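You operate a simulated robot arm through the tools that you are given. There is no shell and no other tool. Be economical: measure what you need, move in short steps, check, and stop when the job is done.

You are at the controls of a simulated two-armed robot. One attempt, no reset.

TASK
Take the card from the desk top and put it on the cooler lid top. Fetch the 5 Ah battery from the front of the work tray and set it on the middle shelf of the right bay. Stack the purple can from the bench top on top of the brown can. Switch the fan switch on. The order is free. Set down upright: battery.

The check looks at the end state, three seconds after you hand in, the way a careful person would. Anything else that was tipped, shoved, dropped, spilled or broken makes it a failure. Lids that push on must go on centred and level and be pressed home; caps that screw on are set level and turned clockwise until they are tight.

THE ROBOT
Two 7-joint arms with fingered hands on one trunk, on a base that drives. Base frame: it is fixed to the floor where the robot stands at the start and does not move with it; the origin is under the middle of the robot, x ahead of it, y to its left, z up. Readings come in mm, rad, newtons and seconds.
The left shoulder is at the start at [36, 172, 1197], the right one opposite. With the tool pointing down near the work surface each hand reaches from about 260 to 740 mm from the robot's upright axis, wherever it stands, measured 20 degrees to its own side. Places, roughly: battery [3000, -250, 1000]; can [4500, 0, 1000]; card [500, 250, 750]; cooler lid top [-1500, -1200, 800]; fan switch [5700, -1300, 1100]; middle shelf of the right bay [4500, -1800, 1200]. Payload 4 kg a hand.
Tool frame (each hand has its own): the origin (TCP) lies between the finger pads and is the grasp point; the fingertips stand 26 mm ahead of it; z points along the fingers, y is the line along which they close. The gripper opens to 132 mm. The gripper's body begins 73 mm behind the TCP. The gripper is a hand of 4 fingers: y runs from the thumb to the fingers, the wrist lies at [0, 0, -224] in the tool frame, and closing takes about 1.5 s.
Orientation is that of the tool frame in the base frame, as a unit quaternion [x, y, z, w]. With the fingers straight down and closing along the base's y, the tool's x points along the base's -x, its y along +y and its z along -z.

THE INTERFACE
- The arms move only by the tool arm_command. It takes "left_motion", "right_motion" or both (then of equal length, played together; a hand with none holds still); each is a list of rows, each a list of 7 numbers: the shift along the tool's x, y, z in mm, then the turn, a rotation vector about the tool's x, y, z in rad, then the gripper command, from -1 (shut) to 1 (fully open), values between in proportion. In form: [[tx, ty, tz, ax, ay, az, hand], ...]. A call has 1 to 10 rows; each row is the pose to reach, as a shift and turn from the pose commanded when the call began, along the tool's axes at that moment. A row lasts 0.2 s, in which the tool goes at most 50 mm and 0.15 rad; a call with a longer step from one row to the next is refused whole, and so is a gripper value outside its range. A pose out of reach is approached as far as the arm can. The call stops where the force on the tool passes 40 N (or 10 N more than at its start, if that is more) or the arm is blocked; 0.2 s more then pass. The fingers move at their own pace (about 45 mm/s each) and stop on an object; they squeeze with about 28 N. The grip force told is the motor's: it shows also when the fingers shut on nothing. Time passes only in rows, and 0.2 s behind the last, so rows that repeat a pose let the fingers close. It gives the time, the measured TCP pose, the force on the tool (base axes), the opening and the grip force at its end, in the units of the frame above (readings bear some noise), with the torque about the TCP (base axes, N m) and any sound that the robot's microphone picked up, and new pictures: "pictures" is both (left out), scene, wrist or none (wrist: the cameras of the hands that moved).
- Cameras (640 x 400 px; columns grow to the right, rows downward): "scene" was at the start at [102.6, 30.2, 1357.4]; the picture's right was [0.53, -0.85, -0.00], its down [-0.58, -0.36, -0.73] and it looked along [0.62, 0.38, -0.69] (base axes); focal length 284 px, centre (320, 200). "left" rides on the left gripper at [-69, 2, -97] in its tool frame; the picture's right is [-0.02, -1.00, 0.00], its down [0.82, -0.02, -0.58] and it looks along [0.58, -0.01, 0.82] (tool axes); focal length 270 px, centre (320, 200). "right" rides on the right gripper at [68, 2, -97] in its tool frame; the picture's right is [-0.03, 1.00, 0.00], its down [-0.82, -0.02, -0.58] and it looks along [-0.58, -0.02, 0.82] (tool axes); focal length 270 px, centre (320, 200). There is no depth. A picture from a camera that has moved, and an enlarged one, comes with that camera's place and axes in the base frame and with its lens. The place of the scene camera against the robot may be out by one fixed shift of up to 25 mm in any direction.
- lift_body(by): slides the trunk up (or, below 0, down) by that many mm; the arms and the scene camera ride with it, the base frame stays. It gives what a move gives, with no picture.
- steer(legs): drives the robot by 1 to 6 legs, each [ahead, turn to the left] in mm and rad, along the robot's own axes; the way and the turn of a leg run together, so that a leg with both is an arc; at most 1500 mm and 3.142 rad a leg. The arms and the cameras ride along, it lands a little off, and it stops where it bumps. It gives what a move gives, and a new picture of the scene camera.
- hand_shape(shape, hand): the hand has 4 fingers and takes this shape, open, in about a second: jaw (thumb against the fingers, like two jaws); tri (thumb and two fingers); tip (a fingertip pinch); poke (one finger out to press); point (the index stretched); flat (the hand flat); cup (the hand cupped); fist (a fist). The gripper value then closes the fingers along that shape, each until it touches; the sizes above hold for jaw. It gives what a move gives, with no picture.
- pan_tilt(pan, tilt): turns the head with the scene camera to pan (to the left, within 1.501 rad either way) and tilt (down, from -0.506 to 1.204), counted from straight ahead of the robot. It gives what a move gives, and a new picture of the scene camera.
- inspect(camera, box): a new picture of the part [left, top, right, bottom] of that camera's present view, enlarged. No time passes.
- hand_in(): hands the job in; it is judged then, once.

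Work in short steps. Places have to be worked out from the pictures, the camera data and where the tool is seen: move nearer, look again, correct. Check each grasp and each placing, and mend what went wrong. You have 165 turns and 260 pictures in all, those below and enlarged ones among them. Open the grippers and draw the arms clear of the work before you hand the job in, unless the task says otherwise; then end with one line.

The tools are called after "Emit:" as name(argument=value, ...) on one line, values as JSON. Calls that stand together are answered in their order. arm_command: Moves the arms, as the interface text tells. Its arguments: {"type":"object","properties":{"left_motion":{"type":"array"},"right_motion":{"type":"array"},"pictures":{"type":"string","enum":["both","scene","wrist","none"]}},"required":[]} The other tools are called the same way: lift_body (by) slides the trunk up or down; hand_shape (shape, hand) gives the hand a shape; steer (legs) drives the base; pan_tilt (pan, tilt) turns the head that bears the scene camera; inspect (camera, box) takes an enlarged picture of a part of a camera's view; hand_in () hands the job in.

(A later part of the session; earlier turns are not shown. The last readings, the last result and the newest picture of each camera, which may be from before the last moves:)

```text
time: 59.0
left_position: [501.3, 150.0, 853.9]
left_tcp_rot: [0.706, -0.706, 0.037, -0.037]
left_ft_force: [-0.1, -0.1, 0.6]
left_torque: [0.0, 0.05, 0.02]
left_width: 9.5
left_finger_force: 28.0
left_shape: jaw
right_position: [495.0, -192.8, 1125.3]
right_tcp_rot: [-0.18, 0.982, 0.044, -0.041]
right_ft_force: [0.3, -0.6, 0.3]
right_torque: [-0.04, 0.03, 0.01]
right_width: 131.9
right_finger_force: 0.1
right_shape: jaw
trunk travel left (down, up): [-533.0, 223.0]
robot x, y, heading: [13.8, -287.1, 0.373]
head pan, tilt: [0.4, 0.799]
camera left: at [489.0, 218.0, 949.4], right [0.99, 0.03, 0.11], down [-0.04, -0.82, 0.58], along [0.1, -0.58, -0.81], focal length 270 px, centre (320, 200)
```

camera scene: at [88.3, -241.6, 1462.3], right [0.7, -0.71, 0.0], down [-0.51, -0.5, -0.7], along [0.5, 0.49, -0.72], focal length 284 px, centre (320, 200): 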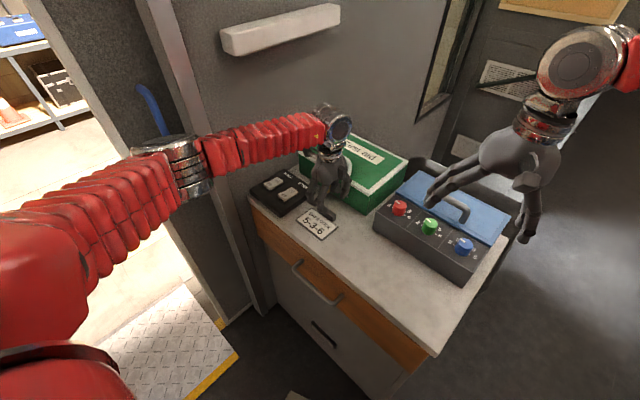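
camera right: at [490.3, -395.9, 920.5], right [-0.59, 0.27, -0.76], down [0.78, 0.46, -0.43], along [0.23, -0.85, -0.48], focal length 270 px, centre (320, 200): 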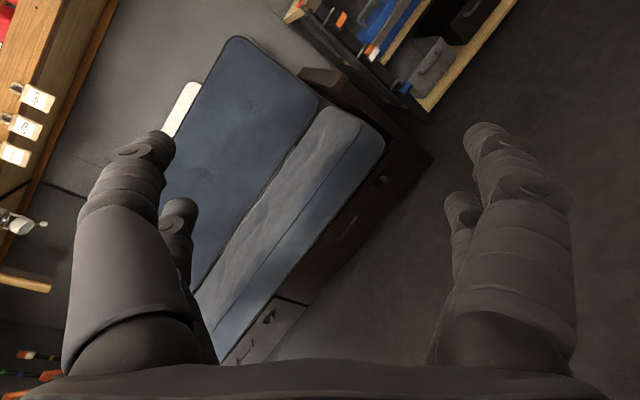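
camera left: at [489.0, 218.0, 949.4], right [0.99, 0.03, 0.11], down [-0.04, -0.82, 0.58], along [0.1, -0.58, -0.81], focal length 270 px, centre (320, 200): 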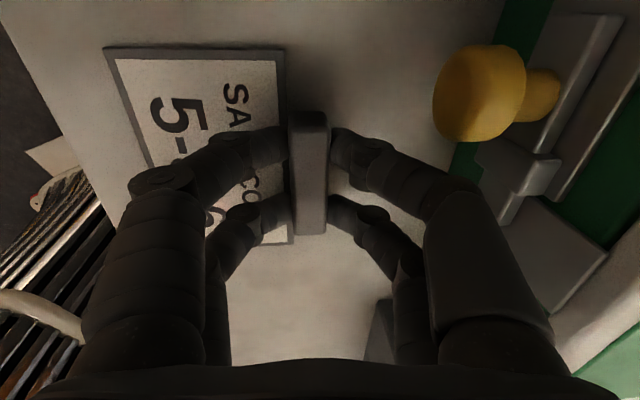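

The tab is held (9.5 mm, 28 N). I lift straight up.

Emit:
arm_command(left_motion=[[0, 0, -20, 0, 0, 0, -1], [0, 0, -50, 0, 0, 0, -1], [0, 0, -90, 0, 0, 0, -1], [0, 0, -130, 0, 0, 0, -1], [0, 0, -170, 0, 0, 0, -1], [0, 0, -210, 0, 0, 0, -1]])

```text
time: 60.4
left_position: [480.6, 151.7, 1064.0]
left_tcp_rot: [0.707, -0.705, 0.037, -0.037]
left_ft_force: [-0.6, 0.2, -0.2]
left_torque: [0.04, -0.01, 0.02]
left_width: 9.4
left_finger_force: 27.9
left_shape: jaw
right_position: [494.9, -194.3, 1125.1]
right_tcp_rot: [-0.18, 0.982, 0.046, -0.041]
right_ft_force: [0.6, -0.4, 0.4]
right_torque: [-0.04, -0.02, 0.0]
right_width: 131.7
right_finger_force: 0.0
right_shape: jaw
trunk travel left (down, up): [-533.0, 223.0]
robot x, y, heading: [15.6, -288.1, 0.373]
head pan, tilt: [0.4, 0.799]
camera scene: at [87.4, -242.3, 1462.4], right [0.7, -0.71, 0.0], down [-0.51, -0.5, -0.7], along [0.5, 0.49, -0.72], focal length 284 px, centre (320, 200)
camera left: at [467.9, 219.6, 1159.8], right [0.99, 0.03, 0.1], down [-0.04, -0.82, 0.58], along [0.1, -0.58, -0.81], focal length 270 px, centre (320, 200)
```

scene: 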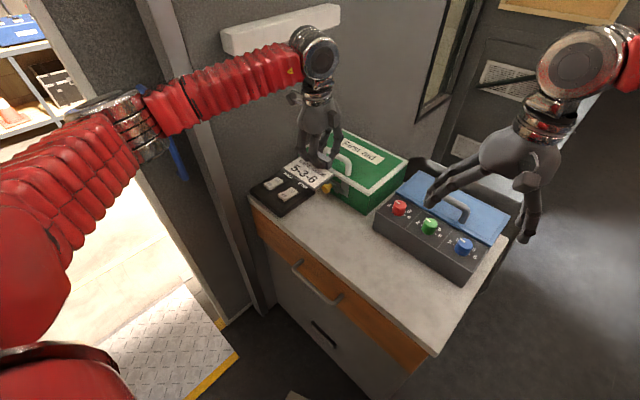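
left: 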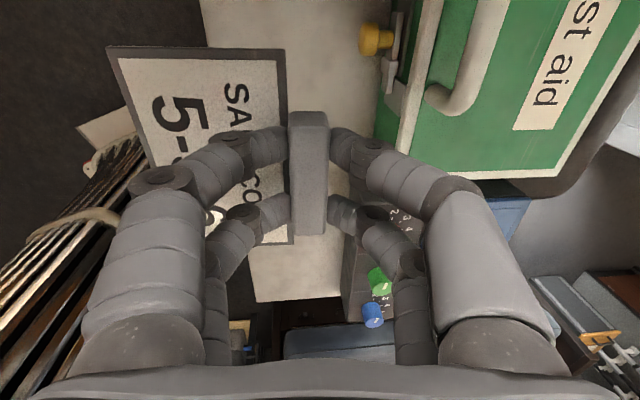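

The card is held level. I draw the hand back to a compact place, then back off from the desk.

Emit:
arm_command(left_motion=[[19, 30, -8, 0, 0, 0, -1], [38, 60, -16, 0, 0, 0, -1], [57, 90, -24, 0, 0, 0, -1], [77, 120, -32, 0, 0, 0, -1], [96, 150, -40, 0, 0, 0, -1], [115, 180, -48, 0, 0, 0, -1]], pictures="none")

Emit:
steer(legs=[[-100, 0], [0, -1.4]])

```text
time: 61.8
left_position: [291.7, 32.8, 1088.3]
left_tcp_rot: [0.707, -0.705, 0.037, -0.037]
left_ft_force: [-0.1, -1.0, -0.9]
left_torque: [0.02, 0.0, 0.04]
left_width: 9.0
left_finger_force: 27.6
left_shape: jaw
right_position: [494.3, -193.1, 1125.1]
right_tcp_rot: [-0.179, 0.982, 0.046, -0.041]
right_ft_force: [-0.3, 0.0, 0.7]
right_torque: [-0.01, -0.01, 0.02]
right_width: 132.0
right_finger_force: 0.1
right_shape: jaw
trunk travel left (down, up): [-533.0, 223.0]
robot x, y, heading: [10.3, -289.0, 0.374]
head pan, tilt: [0.4, 0.799]
```

```text
time: 65.6
left_position: [344.7, -394.9, 1089.3]
left_tcp_rot: [-0.276, 0.96, -0.048, 0.016]
left_ft_force: [-0.9, -0.2, -0.3]
left_torque: [0.1, -0.03, 0.02]
left_width: 9.1
left_finger_force: 27.8
left_shape: jaw
right_position: [257.7, -684.3, 1124.8]
right_tcp_rot: [0.318, 0.946, 0.062, -0.013]
right_ft_force: [-0.7, 0.2, 0.3]
right_torque: [0.09, 0.0, 0.04]
right_width: 131.8
right_finger_force: 0.1
right_shape: jaw
trunk travel left (down, up): [-533.0, 223.0]
robot x, y, heading: [-47.0, -277.7, -0.674]
head pan, tilt: [0.4, 0.799]
stopped in leg 2: the robot was blocked; the commanded pose is now the measured one
camera scene: at [42.1, -332.9, 1462.4], right [-0.28, -0.96, 0.0], down [-0.69, 0.2, -0.7], along [0.67, -0.19, -0.72], focal length 284 px, centre (320, 200)
```

scene: 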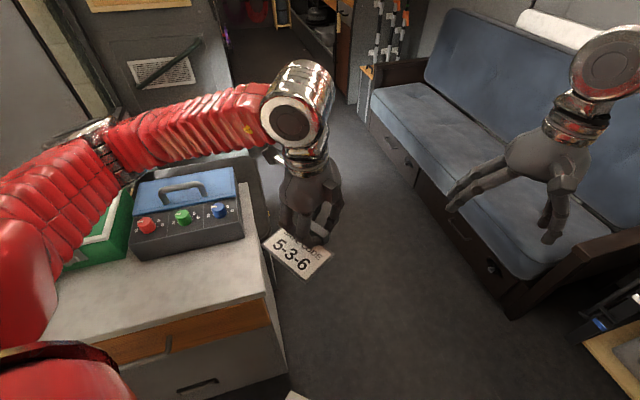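

The front-left base corner is just touching the desk front; I need about 60 mm more room. I back up, then turn right.

Emit:
steer(legs=[[-90, 0], [0, -0.9]])

```text
time: 69.3
left_position: [49.6, -602.0, 1090.2]
left_tcp_rot: [0.153, 0.987, -0.05, -0.005]
left_ft_force: [-1.4, -1.1, -0.7]
left_torque: [0.0, -0.07, 0.04]
left_width: 9.0
left_finger_force: 28.2
left_shape: jaw
right_position: [-228.1, -723.6, 1125.6]
right_tcp_rot: [0.686, 0.725, 0.06, 0.014]
right_ft_force: [-1.2, -0.2, -0.5]
right_torque: [-0.05, -0.1, 0.0]
right_width: 131.9
right_finger_force: 0.1
right_shape: jaw
trunk travel left (down, up): [-533.0, 223.0]
robot x, y, heading: [-63.7, -225.9, -1.556]
head pan, tilt: [0.4, 0.799]
stopped in leg 2: the robot was blocked; the commanded pose is now the measured one
camera scene: at [-38.5, -334.3, 1462.5], right [-0.92, -0.4, 0.0], down [-0.29, 0.66, -0.7], along [0.28, -0.64, -0.72], focal length 284 px, centre (320, 200)
```

scene: 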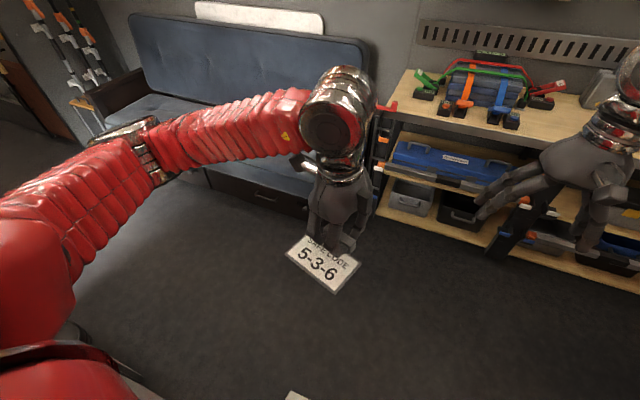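

Lots of floor ahead. I drive ahead into the open and turn toward the cooler's side.

Emit:
steer(legs=[[450, 0], [0, -0.9]])

```text
time: 74.8
left_position: [-283.2, -1002.5, 1091.3]
left_tcp_rot: [0.57, 0.82, -0.043, -0.026]
left_ft_force: [0.1, 1.2, -0.4]
left_torque: [-0.04, -0.05, 0.02]
left_width: 8.6
left_finger_force: 27.9
left_shape: jaw
right_position: [-547.8, -859.0, 1128.4]
right_tcp_rot: [0.935, 0.349, 0.047, 0.04]
right_ft_force: [-1.4, 0.4, -0.6]
right_torque: [-0.1, -0.02, 0.03]
right_width: 132.2
right_finger_force: 0.0
right_shape: jaw
trunk travel left (down, up): [-533.0, 223.0]
robot x, y, heading: [-24.4, -723.1, -2.476]
head pan, tilt: [0.4, 0.799]
stopped in leg 2: the robot was blocked; the commanded pose is now the measured one
camera scene: at [-82.3, -813.5, 1462.4], right [-0.87, 0.49, 0.0], down [0.35, 0.62, -0.7], along [-0.34, -0.61, -0.72], focal length 284 px, centre (320, 200)
```

scene: 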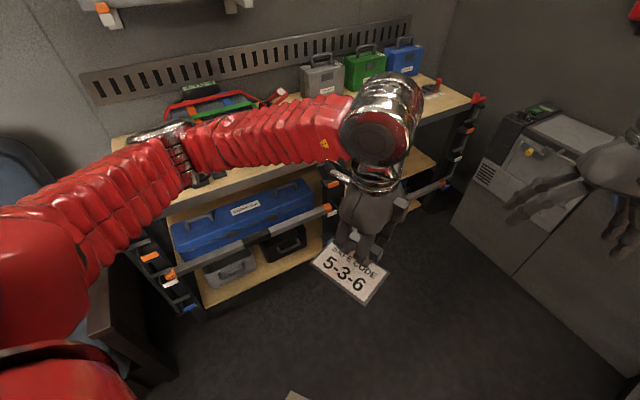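

The grey chest at right should be the cooler; I look straight at it.

Emit:
pan_tilt(pan=-0.4, tilt=0.5)

```text
time: 75.9
left_position: [-278.7, -1007.8, 1091.6]
left_tcp_rot: [0.569, 0.821, -0.042, -0.027]
left_ft_force: [-0.7, -0.4, -1.0]
left_torque: [0.01, 0.02, 0.0]
left_width: 8.8
left_finger_force: 28.0
left_shape: jaw
right_position: [-544.5, -864.1, 1128.0]
right_tcp_rot: [0.935, 0.35, 0.046, 0.038]
right_ft_force: [0.5, -0.3, 0.5]
right_torque: [0.01, 0.02, -0.01]
right_width: 132.0
right_finger_force: 0.1
right_shape: jaw
trunk travel left (down, up): [-533.0, 223.0]
robot x, y, heading: [-23.3, -719.9, -2.477]
head pan, tilt: [-0.4, 0.499]
camera scene: at [-126.7, -771.9, 1488.3], right [-0.26, 0.96, 0.0], down [0.46, 0.13, -0.88], along [-0.85, -0.23, -0.48], focal length 284 px, centre (320, 200)
```

scene: 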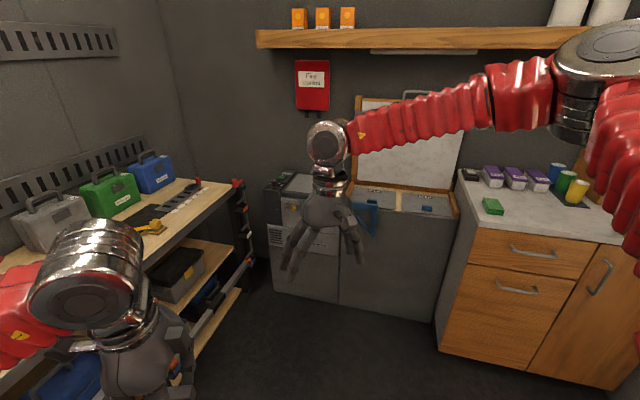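

The listed place projects to about pixel (310, 185), the grey unit left of the open chest. I enlarge it.

Emit:
inspect(camera="scene", box=[240, 130, 480, 280])

```text
2.67 times, centred on (360, 205) of scene
camera zoom: at [-126.7, -771.9, 1488.3], right [-0.26, 0.96, 0.0], down [0.46, 0.13, -0.88], along [-0.85, -0.23, -0.48], focal length 758 px, centre (213, 187)
```

zoom: 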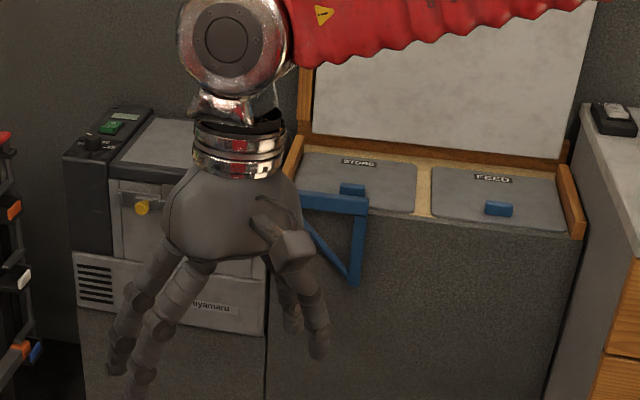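

That grey unit with the light lid and yellow latch is the cooler. I drive toward a stand in front of it.

Emit:
steer(legs=[[0, -0.32], [700, 0], [0, -0.34]])

Emit:
pan_tilt(pan=0.3, tilt=0.7)

```text
time: 82.1
left_position: [-1059.1, -1031.7, 1090.9]
left_tcp_rot: [0.802, 0.596, -0.032, -0.039]
left_ft_force: [0.4, 0.3, -0.3]
left_torque: [-0.01, 0.02, 0.02]
left_width: 8.6
left_finger_force: 28.7
left_shape: jaw
right_position: [-1183.7, -755.0, 1130.1]
right_tcp_rot: [0.998, 0.034, 0.033, 0.05]
right_ft_force: [-0.8, 0.3, 0.1]
right_torque: [0.01, 0.03, -0.01]
right_width: 132.0
right_finger_force: 0.0
right_shape: jaw
trunk travel left (down, up): [-533.0, 223.0]
robot x, y, heading: [-684.1, -971.3, -3.128]
head pan, tilt: [-0.4, 0.499]
camera scene: at [-786.0, -954.9, 1488.3], right [0.38, 0.93, 0.0], down [0.44, -0.18, -0.88], along [-0.81, 0.33, -0.48], focal length 284 px, centre (320, 200)
```

scene: 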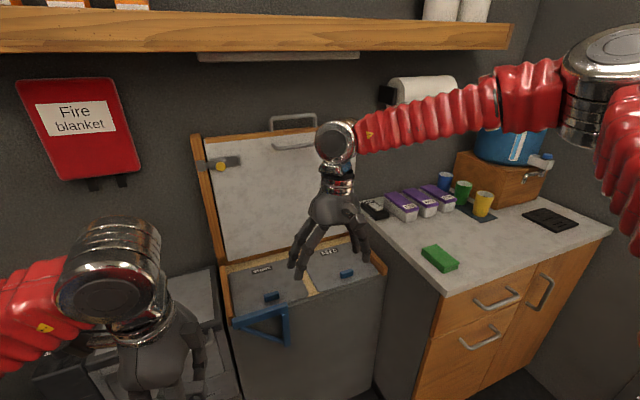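

```text
time: 83.2
left_position: [-1058.5, -1029.5, 1092.5]
left_tcp_rot: [0.802, 0.596, -0.032, -0.039]
left_ft_force: [0.6, 0.5, -0.1]
left_torque: [0.02, -0.01, -0.03]
left_width: 8.9
left_finger_force: 28.2
left_shape: jaw
right_position: [-1184.6, -755.2, 1129.4]
right_tcp_rot: [0.998, 0.034, 0.032, 0.051]
right_ft_force: [-1.1, -0.7, -0.3]
right_torque: [0.04, 0.02, 0.03]
right_width: 132.1
right_finger_force: 0.1
right_shape: jaw
trunk travel left (down, up): [-533.0, 223.0]
robot x, y, heading: [-682.5, -974.5, -3.13]
head pan, tilt: [0.3, 0.7]
camera scene: at [-782.8, -1014.6, 1470.6], right [-0.31, 0.95, 0.0], down [0.61, 0.2, -0.76], along [-0.73, -0.23, -0.64], focal length 284 px, centre (320, 200)
```

scene: 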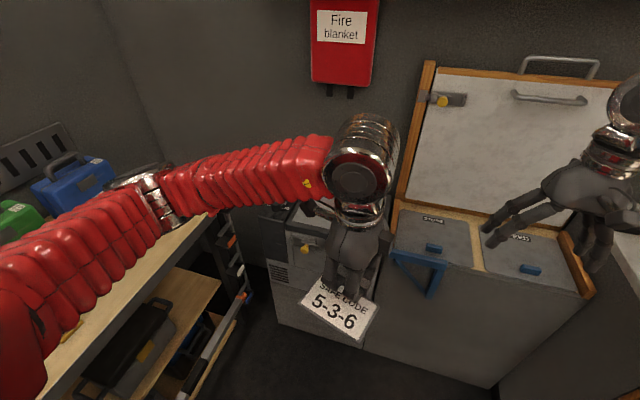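

The cooler lid spans about x -1610..-1380, y -1315..-1010. I pull the right hand back a bit and drive 200 mm nearer.

Emit:
arm_command(right_motion=[[40, -10, 0, 0, 0, 0, 1], [80, -20, 0, 0, 0, 0, 1], [110, -30, 0, 0, 0, 0, 1]], pictures="none")

Emit:
steer(legs=[[190, 0]])

```text
time: 84.0
left_position: [-1058.1, -1029.5, 1092.0]
left_tcp_rot: [0.802, 0.596, -0.032, -0.039]
left_ft_force: [0.2, -0.5, -0.7]
left_torque: [-0.04, 0.04, 0.02]
left_width: 8.8
left_finger_force: 28.0
left_shape: jaw
right_position: [-1074.7, -715.2, 1134.6]
right_tcp_rot: [0.998, 0.033, 0.032, 0.051]
right_ft_force: [-0.7, 0.1, 0.2]
right_torque: [-0.01, 0.01, 0.02]
right_width: 131.8
right_finger_force: 0.0
right_shape: jaw
trunk travel left (down, up): [-533.0, 223.0]
robot x, y, heading: [-685.1, -973.9, -3.136]
head pan, tilt: [0.3, 0.7]
```

```text
time: 85.6
left_position: [-1250.0, -1035.5, 1091.0]
left_tcp_rot: [0.8, 0.598, -0.03, -0.039]
left_ft_force: [-0.5, 0.4, -0.4]
left_torque: [0.02, -0.01, 0.0]
left_width: 8.9
left_finger_force: 27.4
left_shape: jaw
right_position: [-1268.6, -720.9, 1134.2]
right_tcp_rot: [0.998, 0.036, 0.033, 0.05]
right_ft_force: [0.0, 0.4, -0.1]
right_torque: [0.02, -0.02, -0.01]
right_width: 131.8
right_finger_force: 0.0
right_shape: jaw
trunk travel left (down, up): [-533.0, 223.0]
robot x, y, heading: [-873.6, -975.4, -3.12]
head pan, tilt: [0.3, 0.7]
camera scene: at [-975.3, -1018.5, 1470.5], right [-0.31, 0.95, 0.0], down [0.61, 0.2, -0.76], along [-0.72, -0.24, -0.65], focal length 284 px, centre (320, 200)
```

scene: 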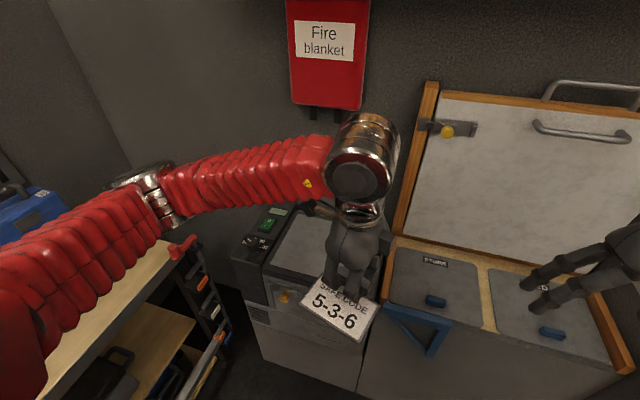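

The lid centre is near [-1520, -1165, 800]. I move the card over it, keeping the same tilt so the card stays level.

Emit:
arm_command(left_motion=[[-26, -29, 15, 0, 0, 0, -1], [-52, -58, 31, 0, 0, 0, -1], [-78, -87, 46, 0, 0, 0, -1], [-105, -116, 62, 0, 0, 0, -1], [-131, -145, 77, 0, 0, 0, -1], [-157, -174, 93, 0, 0, 0, -1], [-183, -204, 108, 0, 0, 0, -1], [-209, -233, 124, 0, 0, 0, -1]])

```text
time: 87.4
left_position: [-1543.9, -1164.1, 994.8]
left_tcp_rot: [0.801, 0.596, -0.033, -0.038]
left_ft_force: [0.2, -0.7, -0.1]
left_torque: [-0.01, -0.03, -0.01]
left_width: 8.8
left_finger_force: 28.1
left_shape: jaw
right_position: [-1269.0, -721.4, 1134.4]
right_tcp_rot: [0.998, 0.037, 0.034, 0.05]
right_ft_force: [0.8, 1.3, 0.4]
right_torque: [-0.01, 0.0, 0.0]
right_width: 132.0
right_finger_force: 0.0
right_shape: jaw
trunk travel left (down, up): [-533.0, 223.0]
robot x, y, heading: [-875.8, -976.6, -3.122]
head pan, tilt: [0.3, 0.7]
camera scene: at [-974.8, -1017.8, 1470.5], right [-0.31, 0.95, 0.0], down [0.61, 0.2, -0.76], along [-0.73, -0.24, -0.65], focal length 284 px, centre (320, 200)
camera left: at [-1553.1, -1232.8, 1090.2], right [-0.96, 0.26, 0.1], down [0.27, 0.77, 0.57], along [0.07, 0.58, -0.81], focal length 270 px, centre (320, 200)
```

scene: 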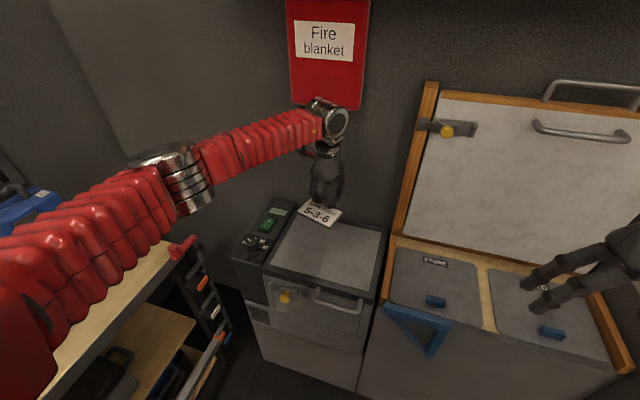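
left: 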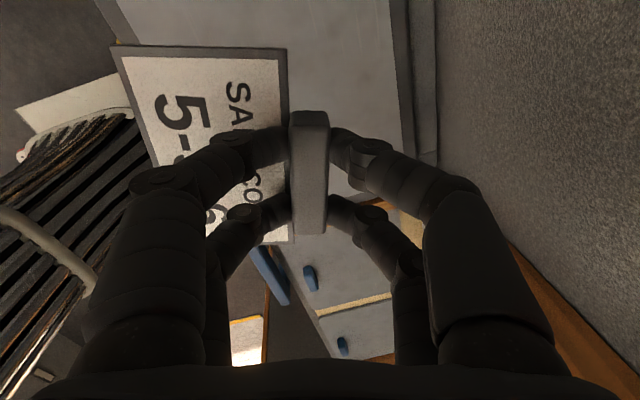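

The card is well over the lid. I descend straight down to about z 870, then look.

Emit:
arm_command(left_motion=[[0, 3, 35, 0, 0, 0, -1], [0, 7, 70, 0, 0, 0, -1], [0, 11, 109, 0, 0, 0, -1], [0, 12, 119, 0, 0, 0, -1]])

```text
time: 88.4
left_position: [-1543.8, -1167.4, 871.6]
left_tcp_rot: [0.8, 0.598, -0.032, -0.039]
left_ft_force: [0.2, -0.1, -0.2]
left_torque: [0.01, 0.01, 0.01]
left_width: 8.7
left_finger_force: 28.3
left_shape: jaw
right_position: [-1268.3, -721.7, 1135.5]
right_tcp_rot: [0.997, 0.037, 0.032, 0.051]
right_ft_force: [-0.5, 0.0, 0.1]
right_torque: [0.0, -0.02, 0.01]
right_width: 131.9
right_finger_force: 0.2
right_shape: jaw
trunk travel left (down, up): [-533.0, 223.0]
robot x, y, heading: [-876.4, -977.2, -3.126]
head pan, tilt: [0.3, 0.7]
camera scene: at [-973.6, -1018.7, 1470.6], right [-0.31, 0.95, 0.0], down [0.61, 0.2, -0.76], along [-0.73, -0.24, -0.64], focal length 284 px, centre (320, 200)
camera left: at [-1553.1, -1235.1, 967.7], right [-0.96, 0.26, 0.1], down [0.27, 0.77, 0.57], along [0.07, 0.58, -0.81], focal length 270 px, centre (320, 200)
```

scene: 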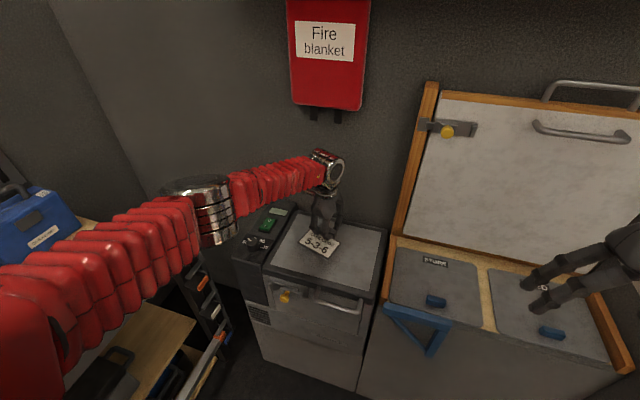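
left: 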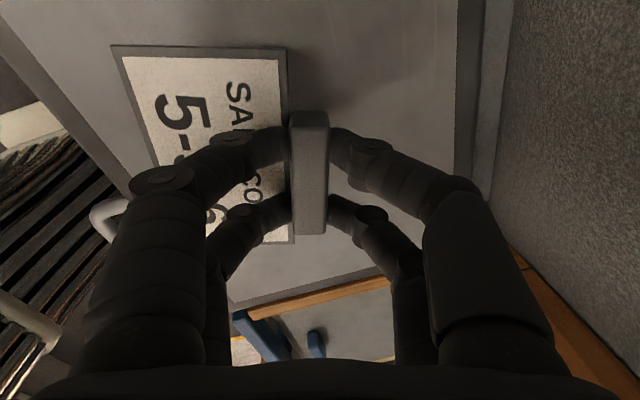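

Well inside the lid. I descend gently in small rows.

Emit:
arm_command(left_motion=[[0, 0.5, 5, 0, 0, 0, -1], [0, 1, 10, 0, 0, 0, -1], [0, 1.5, 15, 0, 0, 0, -1], [0, 2, 20, 0, 0, 0, -1]], pictures="wrist")

```text
time: 89.4
left_position: [-1543.6, -1165.6, 851.4]
left_tcp_rot: [0.8, 0.597, -0.032, -0.039]
left_ft_force: [-0.4, 0.5, -1.1]
left_torque: [0.0, 0.08, 0.03]
left_width: 8.8
left_finger_force: 27.7
left_shape: jaw
right_position: [-1267.5, -720.7, 1134.4]
right_tcp_rot: [0.997, 0.037, 0.033, 0.051]
right_ft_force: [0.7, -0.1, -0.2]
right_torque: [0.02, -0.02, 0.0]
right_width: 132.1
right_finger_force: 0.1
right_shape: jaw
trunk travel left (down, up): [-533.0, 223.0]
robot x, y, heading: [-873.6, -977.3, -3.123]
head pan, tilt: [0.3, 0.7]
camera left: at [-1553.2, -1234.3, 948.0], right [-0.96, 0.26, 0.1], down [0.27, 0.77, 0.57], along [0.07, 0.58, -0.81], focal length 270 px, centre (320, 200)
```

left: 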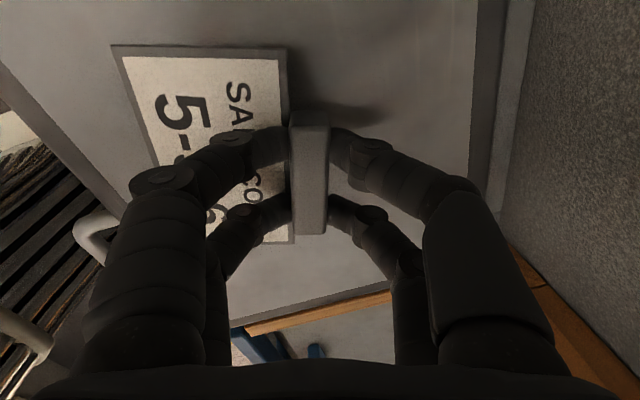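

No contact yet; I continue down.

Emit:
arm_command(left_motion=[[0, 0.5, 5, 0, 0, 0, -1], [0, 1, 9, 0, 0, 0, -1], [0, 1.5, 13, 0, 0, 0, -1], [0, 1.8, 17, 0, 0, 0, -1]], pictures="wrist")

```text
time: 90.4
left_position: [-1544.4, -1164.6, 835.7]
left_tcp_rot: [0.8, 0.598, -0.032, -0.04]
left_ft_force: [0.1, 0.1, -0.8]
left_torque: [-0.01, 0.02, 0.0]
left_width: 9.0
left_finger_force: 28.1
left_shape: jaw
right_position: [-1268.0, -721.0, 1135.9]
right_tcp_rot: [0.997, 0.037, 0.032, 0.051]
right_ft_force: [0.7, -0.7, 0.8]
right_torque: [0.0, -0.02, 0.01]
right_width: 131.9
right_finger_force: 0.1
right_shape: jaw
trunk travel left (down, up): [-533.0, 223.0]
robot x, y, heading: [-871.4, -977.1, -3.122]
head pan, tilt: [0.3, 0.7]
camera left: at [-1553.6, -1234.7, 931.7], right [-0.96, 0.26, 0.1], down [0.27, 0.77, 0.57], along [0.07, 0.58, -0.81], focal length 270 px, centre (320, 200)
```

left: 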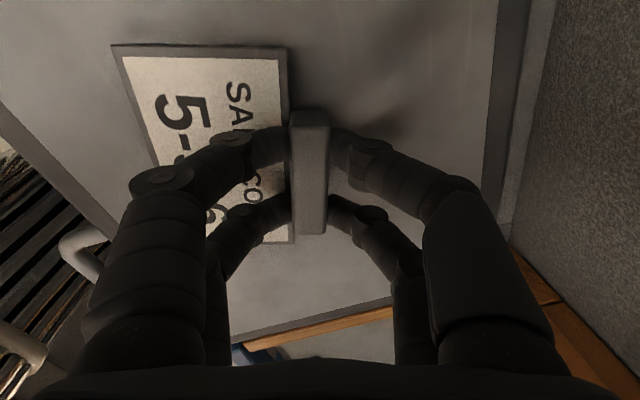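

Still free; shadow is closing. I continue.

Emit:
arm_command(left_motion=[[0, 0.5, 5, 0, 0, 0, -1], [0, 1, 9, 0, 0, 0, -1], [0, 1.5, 13, 0, 0, 0, -1], [0, 1.8, 17, 0, 0, 0, -1]], pictures="wrist")

```text
time: 91.4
left_position: [-1544.9, -1167.6, 822.9]
left_tcp_rot: [0.8, 0.597, -0.034, -0.042]
left_ft_force: [-1.1, -1.0, 14.0]
left_torque: [-0.11, -0.19, -0.04]
left_width: 9.4
left_finger_force: 28.4
left_shape: jaw
right_position: [-1266.4, -721.1, 1135.3]
right_tcp_rot: [0.998, 0.036, 0.032, 0.05]
right_ft_force: [-0.1, -0.6, -0.1]
right_torque: [-0.01, 0.01, 0.0]
right_width: 132.0
right_finger_force: 0.0
right_shape: jaw
trunk travel left (down, up): [-533.0, 223.0]
robot x, y, heading: [-875.5, -977.7, -3.129]
head pan, tilt: [0.3, 0.7]
camera left: at [-1553.0, -1235.0, 918.5], right [-0.96, 0.26, 0.11], down [0.27, 0.77, 0.57], along [0.07, 0.58, -0.81], focal length 270 px, centre (320, 200)
```

left: 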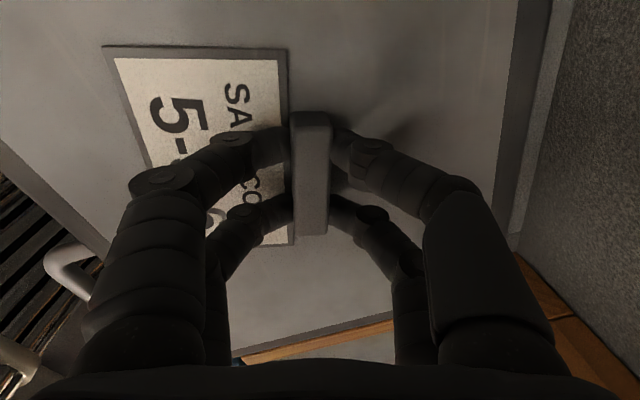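

Contact at 14 N: the card is on the lid. I open the fingers partly and then rise.

Emit:
arm_command(left_motion=[[0, 0, 0, 0, 0, 0, -0.7], [0, 0, 0, 0, 0, 0, -0.4], [0, 0, 0, 0, 0, 0, -0.2], [0, 0, 0, 0, 0, 0, -0.2], [0, 0, -10, 0, 0, 0, -0.2], [0, -3, -40, 0, 0, 0, -0.2], [0, -8, -80, 0, 0, 0, -0.2], [0, -12, -125, 0, 0, 0, -0.2], [0, -17, -170, 0, 0, 0, 0]])

```text
time: 93.4
left_position: [-1543.2, -1164.3, 992.7]
left_tcp_rot: [0.801, 0.597, -0.032, -0.038]
left_ft_force: [0.2, -0.2, -0.6]
left_torque: [0.0, 0.0, 0.0]
left_width: 65.6
left_finger_force: 0.1
left_shape: jaw
right_position: [-1268.2, -721.1, 1136.0]
right_tcp_rot: [0.998, 0.036, 0.033, 0.05]
right_ft_force: [-0.4, -0.3, -0.2]
right_torque: [-0.01, 0.02, 0.0]
right_width: 131.9
right_finger_force: 0.1
right_shape: jaw
trunk travel left (down, up): [-533.0, 223.0]
robot x, y, heading: [-872.1, -975.2, -3.121]
head pan, tilt: [0.3, 0.7]
camera scene: at [-973.4, -1018.2, 1470.6], right [-0.31, 0.95, 0.0], down [0.61, 0.2, -0.76], along [-0.73, -0.24, -0.64], focal length 284 px, centre (320, 200)
camera left: at [-1552.4, -1233.2, 1087.5], right [-0.96, 0.26, 0.1], down [0.27, 0.77, 0.57], along [0.07, 0.58, -0.81], focal length 270 px, centre (320, 200)
```

scene: 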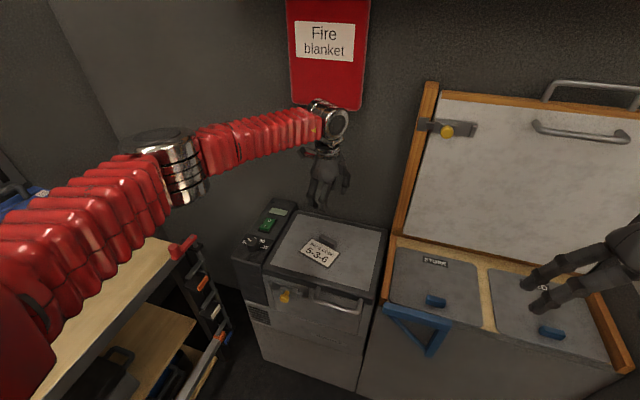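
left: 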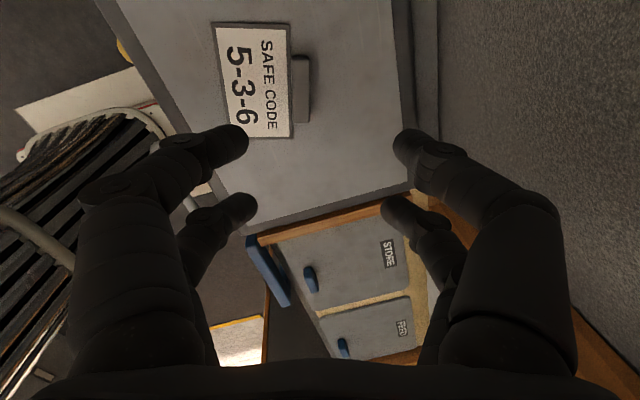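

The card lies on the lid. I bring the left hand back to its neutral compact pose.

Emit:
arm_command(left_motion=[[11, 29, -17, -0.01, 0, 0.138, 0], [22, 58, -34, -0.02, 0, 0.276, 0.3], [33, 87, -51, -0.03, 0, 0.414, 0.6], [44, 116, -68, -0.04, 0, 0.552, 1], [55, 144, -85, -0.05, 0, 0.69, 1], [67, 173, -103, -0.06, 0, 0.828, 1], [78, 202, -120, -0.07, 0, 0.966, 1], [89, 231, -137, -0.08, 0, 1.104, 1], [100, 260, -154, -0.09, 0, 1.24, 1]], pictures="none")

Emit:
steer(legs=[[-350, 0], [0, 1.5], [0, 1.5]])

```text
time: 95.4
left_position: [-1251.8, -1148.3, 1114.7]
left_tcp_rot: [0.999, 0.021, -0.024, 0.021]
left_ft_force: [0.1, -0.8, -0.4]
left_torque: [0.03, 0.0, -0.02]
left_width: 131.7
left_finger_force: 0.0
left_shape: jaw
right_position: [-1267.9, -721.6, 1135.8]
right_tcp_rot: [0.998, 0.036, 0.033, 0.051]
right_ft_force: [-0.4, -0.2, 1.0]
right_torque: [0.0, 0.01, 0.01]
right_width: 132.1
right_finger_force: 0.1
right_shape: jaw
trunk travel left (down, up): [-533.0, 223.0]
robot x, y, heading: [-877.4, -973.1, -3.122]
head pan, tilt: [0.3, 0.7]
```

```text
time: 100.4
left_position: [-591.0, -1383.2, 1115.3]
left_tcp_rot: [0.874, 0.486, -0.013, 0.027]
left_ft_force: [0.3, -1.7, -0.5]
left_torque: [0.03, 0.03, 0.03]
left_width: 131.9
left_finger_force: 0.0
left_shape: jaw
right_position: [-950.4, -1154.1, 1137.5]
right_tcp_rot: [0.866, 0.497, 0.052, 0.026]
right_ft_force: [0.7, -0.8, 0.4]
right_torque: [0.02, 0.05, 0.0]
right_width: 132.0
right_finger_force: 0.1
right_shape: jaw
trunk travel left (down, up): [-533.0, 223.0]
robot x, y, heading: [-563.2, -944.1, -2.11]
head pan, tilt: [0.3, 0.7]
stopped in leg 2: the robot was blocked; the commanded pose is now the measured one
camera scene: at [-586.5, -1058.5, 1470.4], right [-0.97, 0.24, 0.0], down [0.15, 0.63, -0.76], along [-0.19, -0.74, -0.65], focal length 284 px, centre (320, 200)
```

scene: 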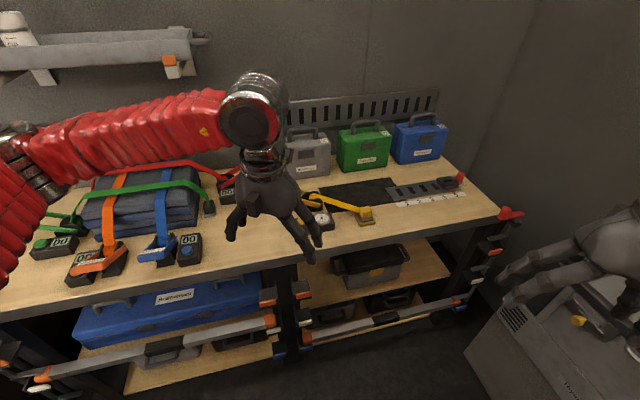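

Blocked during the turn. I back up 120 mm and continue turning left.

Emit:
steer(legs=[[-150, 0], [0, 1.0]])

```text
time: 104.2
left_position: [-159.3, -1106.3, 1115.0]
left_tcp_rot: [0.579, 0.814, -0.001, 0.029]
left_ft_force: [1.6, -0.1, -0.8]
left_torque: [-0.08, 0.09, -0.02]
left_width: 132.0
left_finger_force: 0.0
left_shape: jaw
right_position: [-562.2, -1243.3, 1137.0]
right_tcp_rot: [0.567, 0.822, 0.058, 0.002]
right_ft_force: [0.1, 0.4, -0.6]
right_torque: [0.0, 0.06, 0.02]
right_width: 132.2
right_finger_force: 0.0
right_shape: jaw
trunk travel left (down, up): [-533.0, 223.0]
robot x, y, heading: [-529.0, -819.6, -1.224]
head pan, tilt: [0.3, 0.7]
stopped in leg 2: the robot was blocked; the commanded pose is now the measured one
camera scene: at [-464.8, -918.8, 1470.5], right [-0.8, -0.6, 0.0], down [-0.39, 0.51, -0.76], along [0.46, -0.61, -0.65], focal length 284 px, centre (320, 200)
```

scene: 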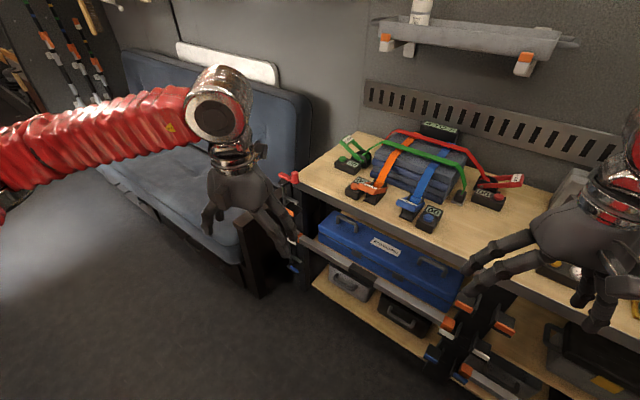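

Turns over about 0.9 rad seem to slip and report "blocked". I finish turning to face +x in smaller legs.

Emit:
steer(legs=[[0, 0.6], [0, 0.6]])

Emit:
pan_tilt(pan=0.0, tilt=0.25)

```text
time: 107.5
left_position: [-71.9, -718.7, 1117.6]
left_tcp_rot: [0.171, 0.985, 0.013, 0.027]
left_ft_force: [0.1, 1.3, -0.5]
left_torque: [-0.06, 0.04, 0.02]
left_width: 131.9
left_finger_force: 0.0
left_shape: jaw
right_position: [-216.7, -1119.4, 1137.3]
right_tcp_rot: [0.155, 0.986, 0.054, -0.024]
right_ft_force: [0.6, 0.7, 0.4]
right_torque: [-0.03, 0.07, 0.02]
right_width: 131.8
right_finger_force: 0.0
right_shape: jaw
trunk travel left (down, up): [-533.0, 223.0]
robot x, y, heading: [-544.8, -866.8, -0.295]
head pan, tilt: [0.3, 0.7]
stopped in leg 2: the robot was blocked; the commanded pose is now the measured one
camera scene: at [-438.3, -884.3, 1470.4], right [0.0, -1.0, 0.0], down [-0.65, 0.0, -0.76], along [0.76, 0.0, -0.65], focal length 284 px, centre (320, 200)
```

scene: 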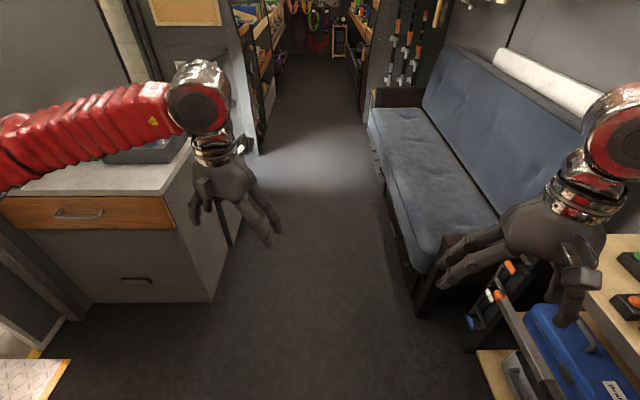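

```text
time: 108.4
left_position: [-74.3, -720.2, 1116.0]
left_tcp_rot: [0.171, 0.985, 0.014, 0.028]
left_ft_force: [-0.1, 0.2, 0.3]
left_torque: [-0.02, 0.01, -0.01]
left_width: 132.1
left_finger_force: 0.1
left_shape: jaw
right_position: [-219.5, -1121.9, 1137.7]
right_tcp_rot: [0.155, 0.986, 0.055, -0.024]
right_ft_force: [-0.3, 0.0, -0.5]
right_torque: [0.0, 0.01, -0.05]
right_width: 132.1
right_finger_force: 0.0
right_shape: jaw
trunk travel left (down, up): [-533.0, 223.0]
robot x, y, heading: [-545.3, -870.1, -0.304]
head pan, tilt: [0.0, 0.25]
camera scene: at [-436.0, -915.2, 1511.3], right [-0.29, -0.96, 0.0], down [-0.24, 0.07, -0.97], along [0.93, -0.29, -0.25], focal length 284 px, centre (320, 200)
```

scene: 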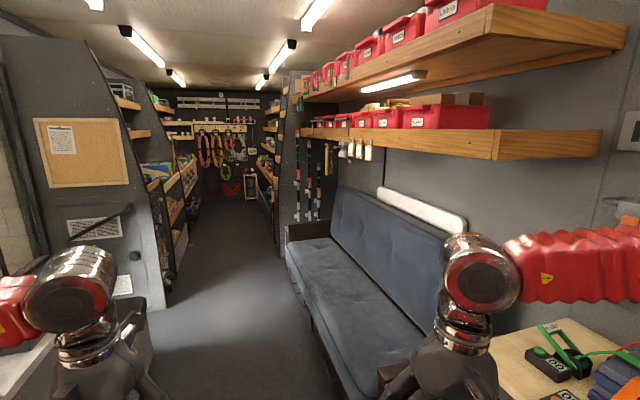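

A long aisle runs along +x, free between y ≈ -320 and -1380. I straighten and drive along it.

Emit:
steer(legs=[[0, 0.3], [1200, 0]])

```text
time: 115.7
left_position: [1061.9, -611.3, 1117.1]
left_tcp_rot: [0.031, 0.999, 0.018, 0.025]
left_ft_force: [-0.6, -0.6, 0.4]
left_torque: [0.04, 0.02, -0.02]
left_width: 131.9
left_finger_force: 0.1
left_shape: jaw
right_position: [1032.9, -1037.8, 1137.5]
right_tcp_rot: [0.016, 0.998, 0.053, -0.031]
right_ft_force: [0.3, 0.1, -0.2]
right_torque: [0.0, 0.03, 0.03]
right_width: 132.1
right_finger_force: 0.1
right_shape: jaw
trunk travel left (down, up): [-533.0, 223.0]
robot x, y, heading: [649.9, -883.7, -0.023]
head pan, tilt: [0.0, 0.25]
camera scene: at [763.6, -901.5, 1511.4], right [-0.02, -1.0, 0.0], down [-0.25, 0.01, -0.97], along [0.97, -0.02, -0.25], focal length 284 px, centre (320, 200)
```

scene: 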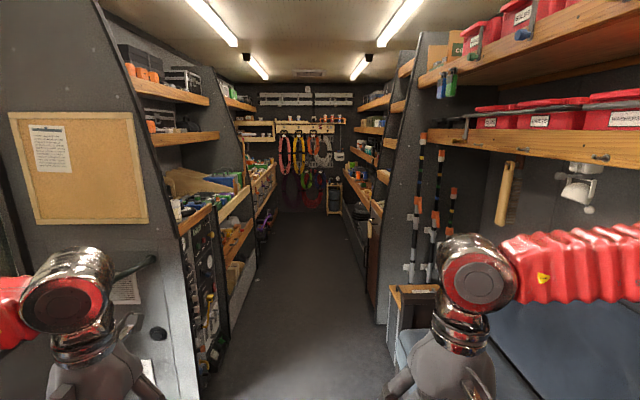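

Aisle clear. I drive on to x ≈ 2350.

Emit:
steer(legs=[[1000, 0.02], [700, 0]])

Emit:
pan_tilt(pan=0.9, tilt=0.5)

```text
time: 124.4
left_position: [2762.1, -673.8, 1117.9]
left_tcp_rot: [0.042, 0.999, 0.018, 0.025]
left_ft_force: [-0.3, -0.5, 1.2]
left_torque: [-0.02, 0.04, 0.02]
left_width: 131.9
left_finger_force: 0.1
left_shape: jaw
right_position: [2724.5, -1098.9, 1139.1]
right_tcp_rot: [0.026, 0.998, 0.052, -0.031]
right_ft_force: [0.3, 0.0, 0.2]
right_torque: [-0.02, 0.03, 0.02]
right_width: 132.1
right_finger_force: 0.0
right_shape: jaw
trunk travel left (down, up): [-533.0, 223.0]
robot x, y, heading: [2348.5, -937.1, -0.043]
head pan, tilt: [0.0, 0.25]
camera scene: at [2458.1, -957.5, 1511.4], right [-0.04, -1.0, 0.0], down [-0.25, 0.01, -0.97], along [0.97, -0.04, -0.25], focal length 284 px, centre (320, 200)
```

scene: 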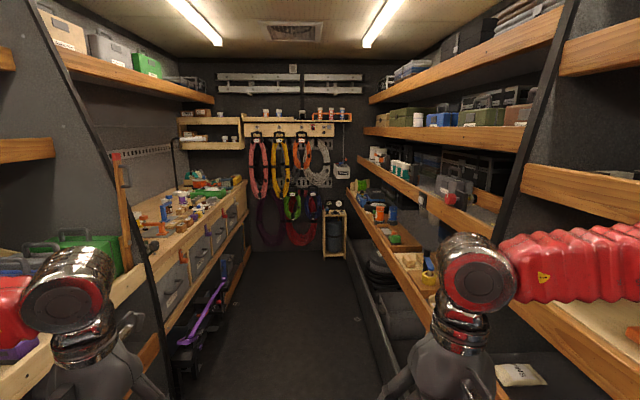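

```text
time: 125.6
left_position: [2761.5, -673.5, 1119.0]
left_tcp_rot: [0.042, 0.999, 0.018, 0.026]
left_ft_force: [0.2, 0.6, 0.7]
left_torque: [-0.05, -0.02, 0.0]
left_width: 132.0
left_finger_force: 0.1
left_shape: jaw
right_position: [2724.4, -1098.3, 1138.2]
right_tcp_rot: [0.026, 0.998, 0.052, -0.031]
right_ft_force: [-0.4, -1.2, 0.8]
right_torque: [0.01, -0.03, -0.02]
right_width: 131.9
right_finger_force: 0.1
right_shape: jaw
trunk travel left (down, up): [-533.0, 223.0]
robot x, y, heading: [2345.7, -939.0, -0.042]
head pan, tilt: [0.901, 0.499]
camera scene: at [2423.3, -884.8, 1488.4], right [0.76, -0.65, 0.0], down [-0.31, -0.36, -0.88], along [0.57, 0.67, -0.48], focal length 284 px, centre (320, 200)
```

scene: 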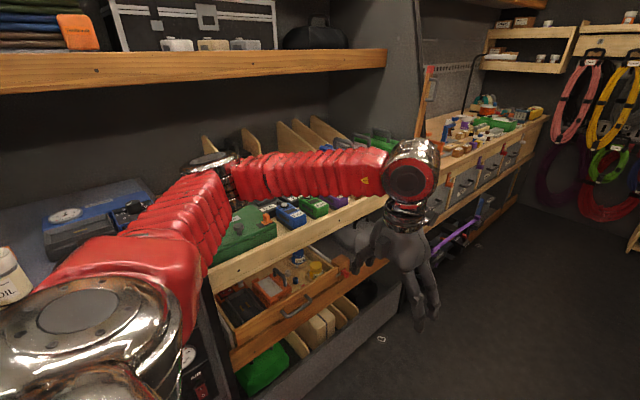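

The tray with blue, green and purple batteries is at left ahead. I enlarge it.

Emit:
inspect(camera="scene", box=[200, 110, 400, 240])

```text
3.08 times, centred on (300, 175) of scene
camera zoom: at [2423.3, -884.8, 1488.4], right [0.76, -0.65, 0.0], down [-0.31, -0.36, -0.88], along [0.57, 0.67, -0.48], focal length 874 px, centre (382, 277)
```

zoom: 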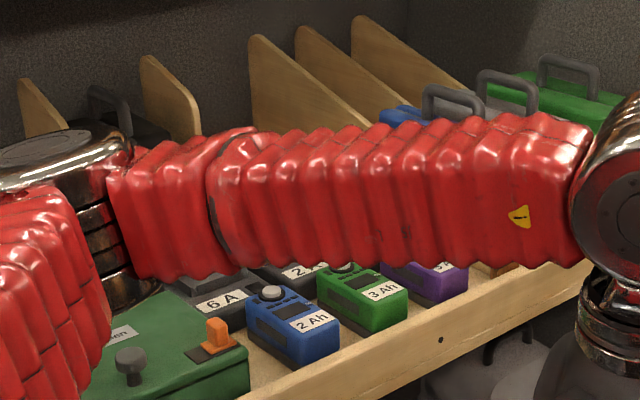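

The purple battery near [3040, -235] should be the 5 Ah one. I drive to x ≈ 2800, then turn left to face the bay.

Emit:
steer(legs=[[450, 0.04], [0, 0.75], [0, 0.75]])

Emit:
pan_tilt(pan=-0.2, tilt=0.6)

```text
time: 126.9
left_position: [2853.0, -665.4, 1117.5]
left_tcp_rot: [0.037, 0.999, 0.016, 0.025]
left_ft_force: [0.3, 0.2, -0.4]
left_torque: [-0.01, 0.01, 0.01]
left_width: 132.2
left_finger_force: 0.1
left_shape: jaw
right_position: [2826.0, -1103.5, 1145.4]
right_tcp_rot: [0.04, 0.997, 0.056, -0.024]
right_ft_force: [-1.5, 3.3, -0.6]
right_torque: [-0.34, -0.05, 0.04]
right_width: 132.0
right_finger_force: 0.1
right_shape: jaw
trunk travel left (down, up): [-533.0, 223.0]
robot x, y, heading: [2436.8, -942.8, -0.042]
head pan, tilt: [0.901, 0.499]
stopped in leg 1: the robot was blocked; the commanded pose is now the measured one
camera scene: at [2452.6, -877.6, 1491.5], right [0.75, -0.66, 0.04], down [-0.28, -0.37, -0.89], along [0.6, 0.66, -0.46], focal length 284 px, centre (320, 200)
```

scene: 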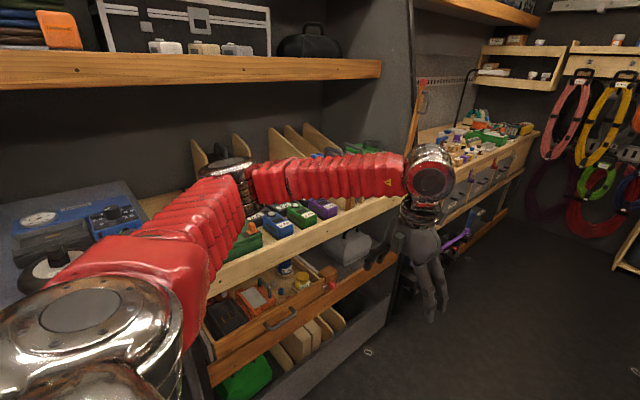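

```text
time: 128.2
left_position: [2852.0, -665.2, 1118.2]
left_tcp_rot: [0.037, 0.999, 0.015, 0.026]
left_ft_force: [0.1, -1.0, -0.6]
left_torque: [0.01, -0.02, -0.01]
left_width: 132.2
left_finger_force: 0.0
left_shape: jaw
right_position: [2823.6, -1101.2, 1145.0]
right_tcp_rot: [0.037, 0.997, 0.055, -0.025]
right_ft_force: [0.8, -0.1, 0.5]
right_torque: [-0.01, -0.02, 0.03]
right_width: 132.2
right_finger_force: 0.0
right_shape: jaw
trunk travel left (down, up): [-533.0, 223.0]
robot x, y, heading: [2440.8, -943.1, -0.039]
head pan, tilt: [-0.201, 0.6]
camera scene: at [2479.0, -966.8, 1484.2], right [-0.24, -0.97, 0.0], down [-0.51, 0.13, -0.85], along [0.83, -0.2, -0.53], focal length 284 px, centre (320, 200)
```

scene: 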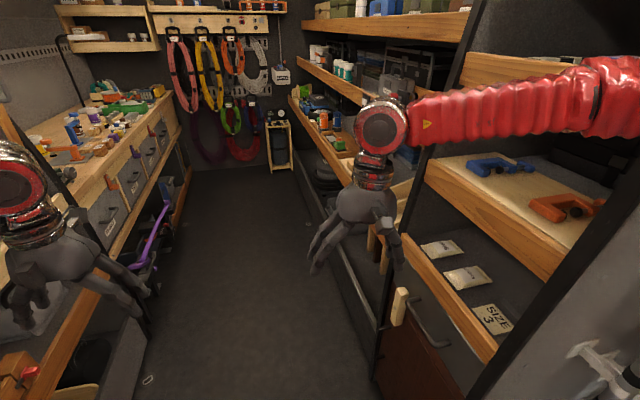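

The base was stopped: the right elbow probably meets the right-hand panel. I look right to see it.

Emit:
pan_tilt(pan=-1.2, tilt=0.3)

```text
time: 129.5
left_position: [2853.5, -664.2, 1117.1]
left_tcp_rot: [0.037, 0.999, 0.016, 0.026]
left_ft_force: [-0.6, 0.0, 0.2]
left_torque: [0.01, 0.0, -0.04]
left_width: 132.1
left_finger_force: 0.1
left_shape: jaw
right_position: [2824.2, -1102.4, 1144.6]
right_tcp_rot: [0.038, 0.997, 0.055, -0.025]
right_ft_force: [0.5, -0.5, 0.1]
right_torque: [-0.01, 0.02, 0.03]
right_width: 132.2
right_finger_force: 0.0
right_shape: jaw
trunk travel left (down, up): [-533.0, 223.0]
robot x, y, heading: [2439.8, -942.6, -0.037]
head pan, tilt: [-1.201, 0.3]
camera scene: at [2422.9, -1032.9, 1509.9], right [-0.94, -0.32, -0.04], down [-0.05, 0.27, -0.96], along [0.32, -0.91, -0.27], focal length 284 px, centre (320, 200)
```

scene: 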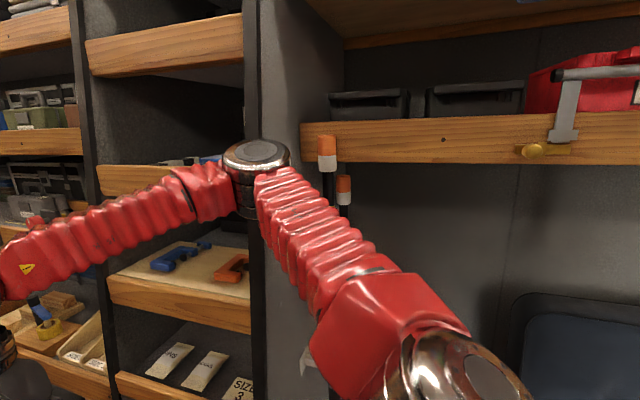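

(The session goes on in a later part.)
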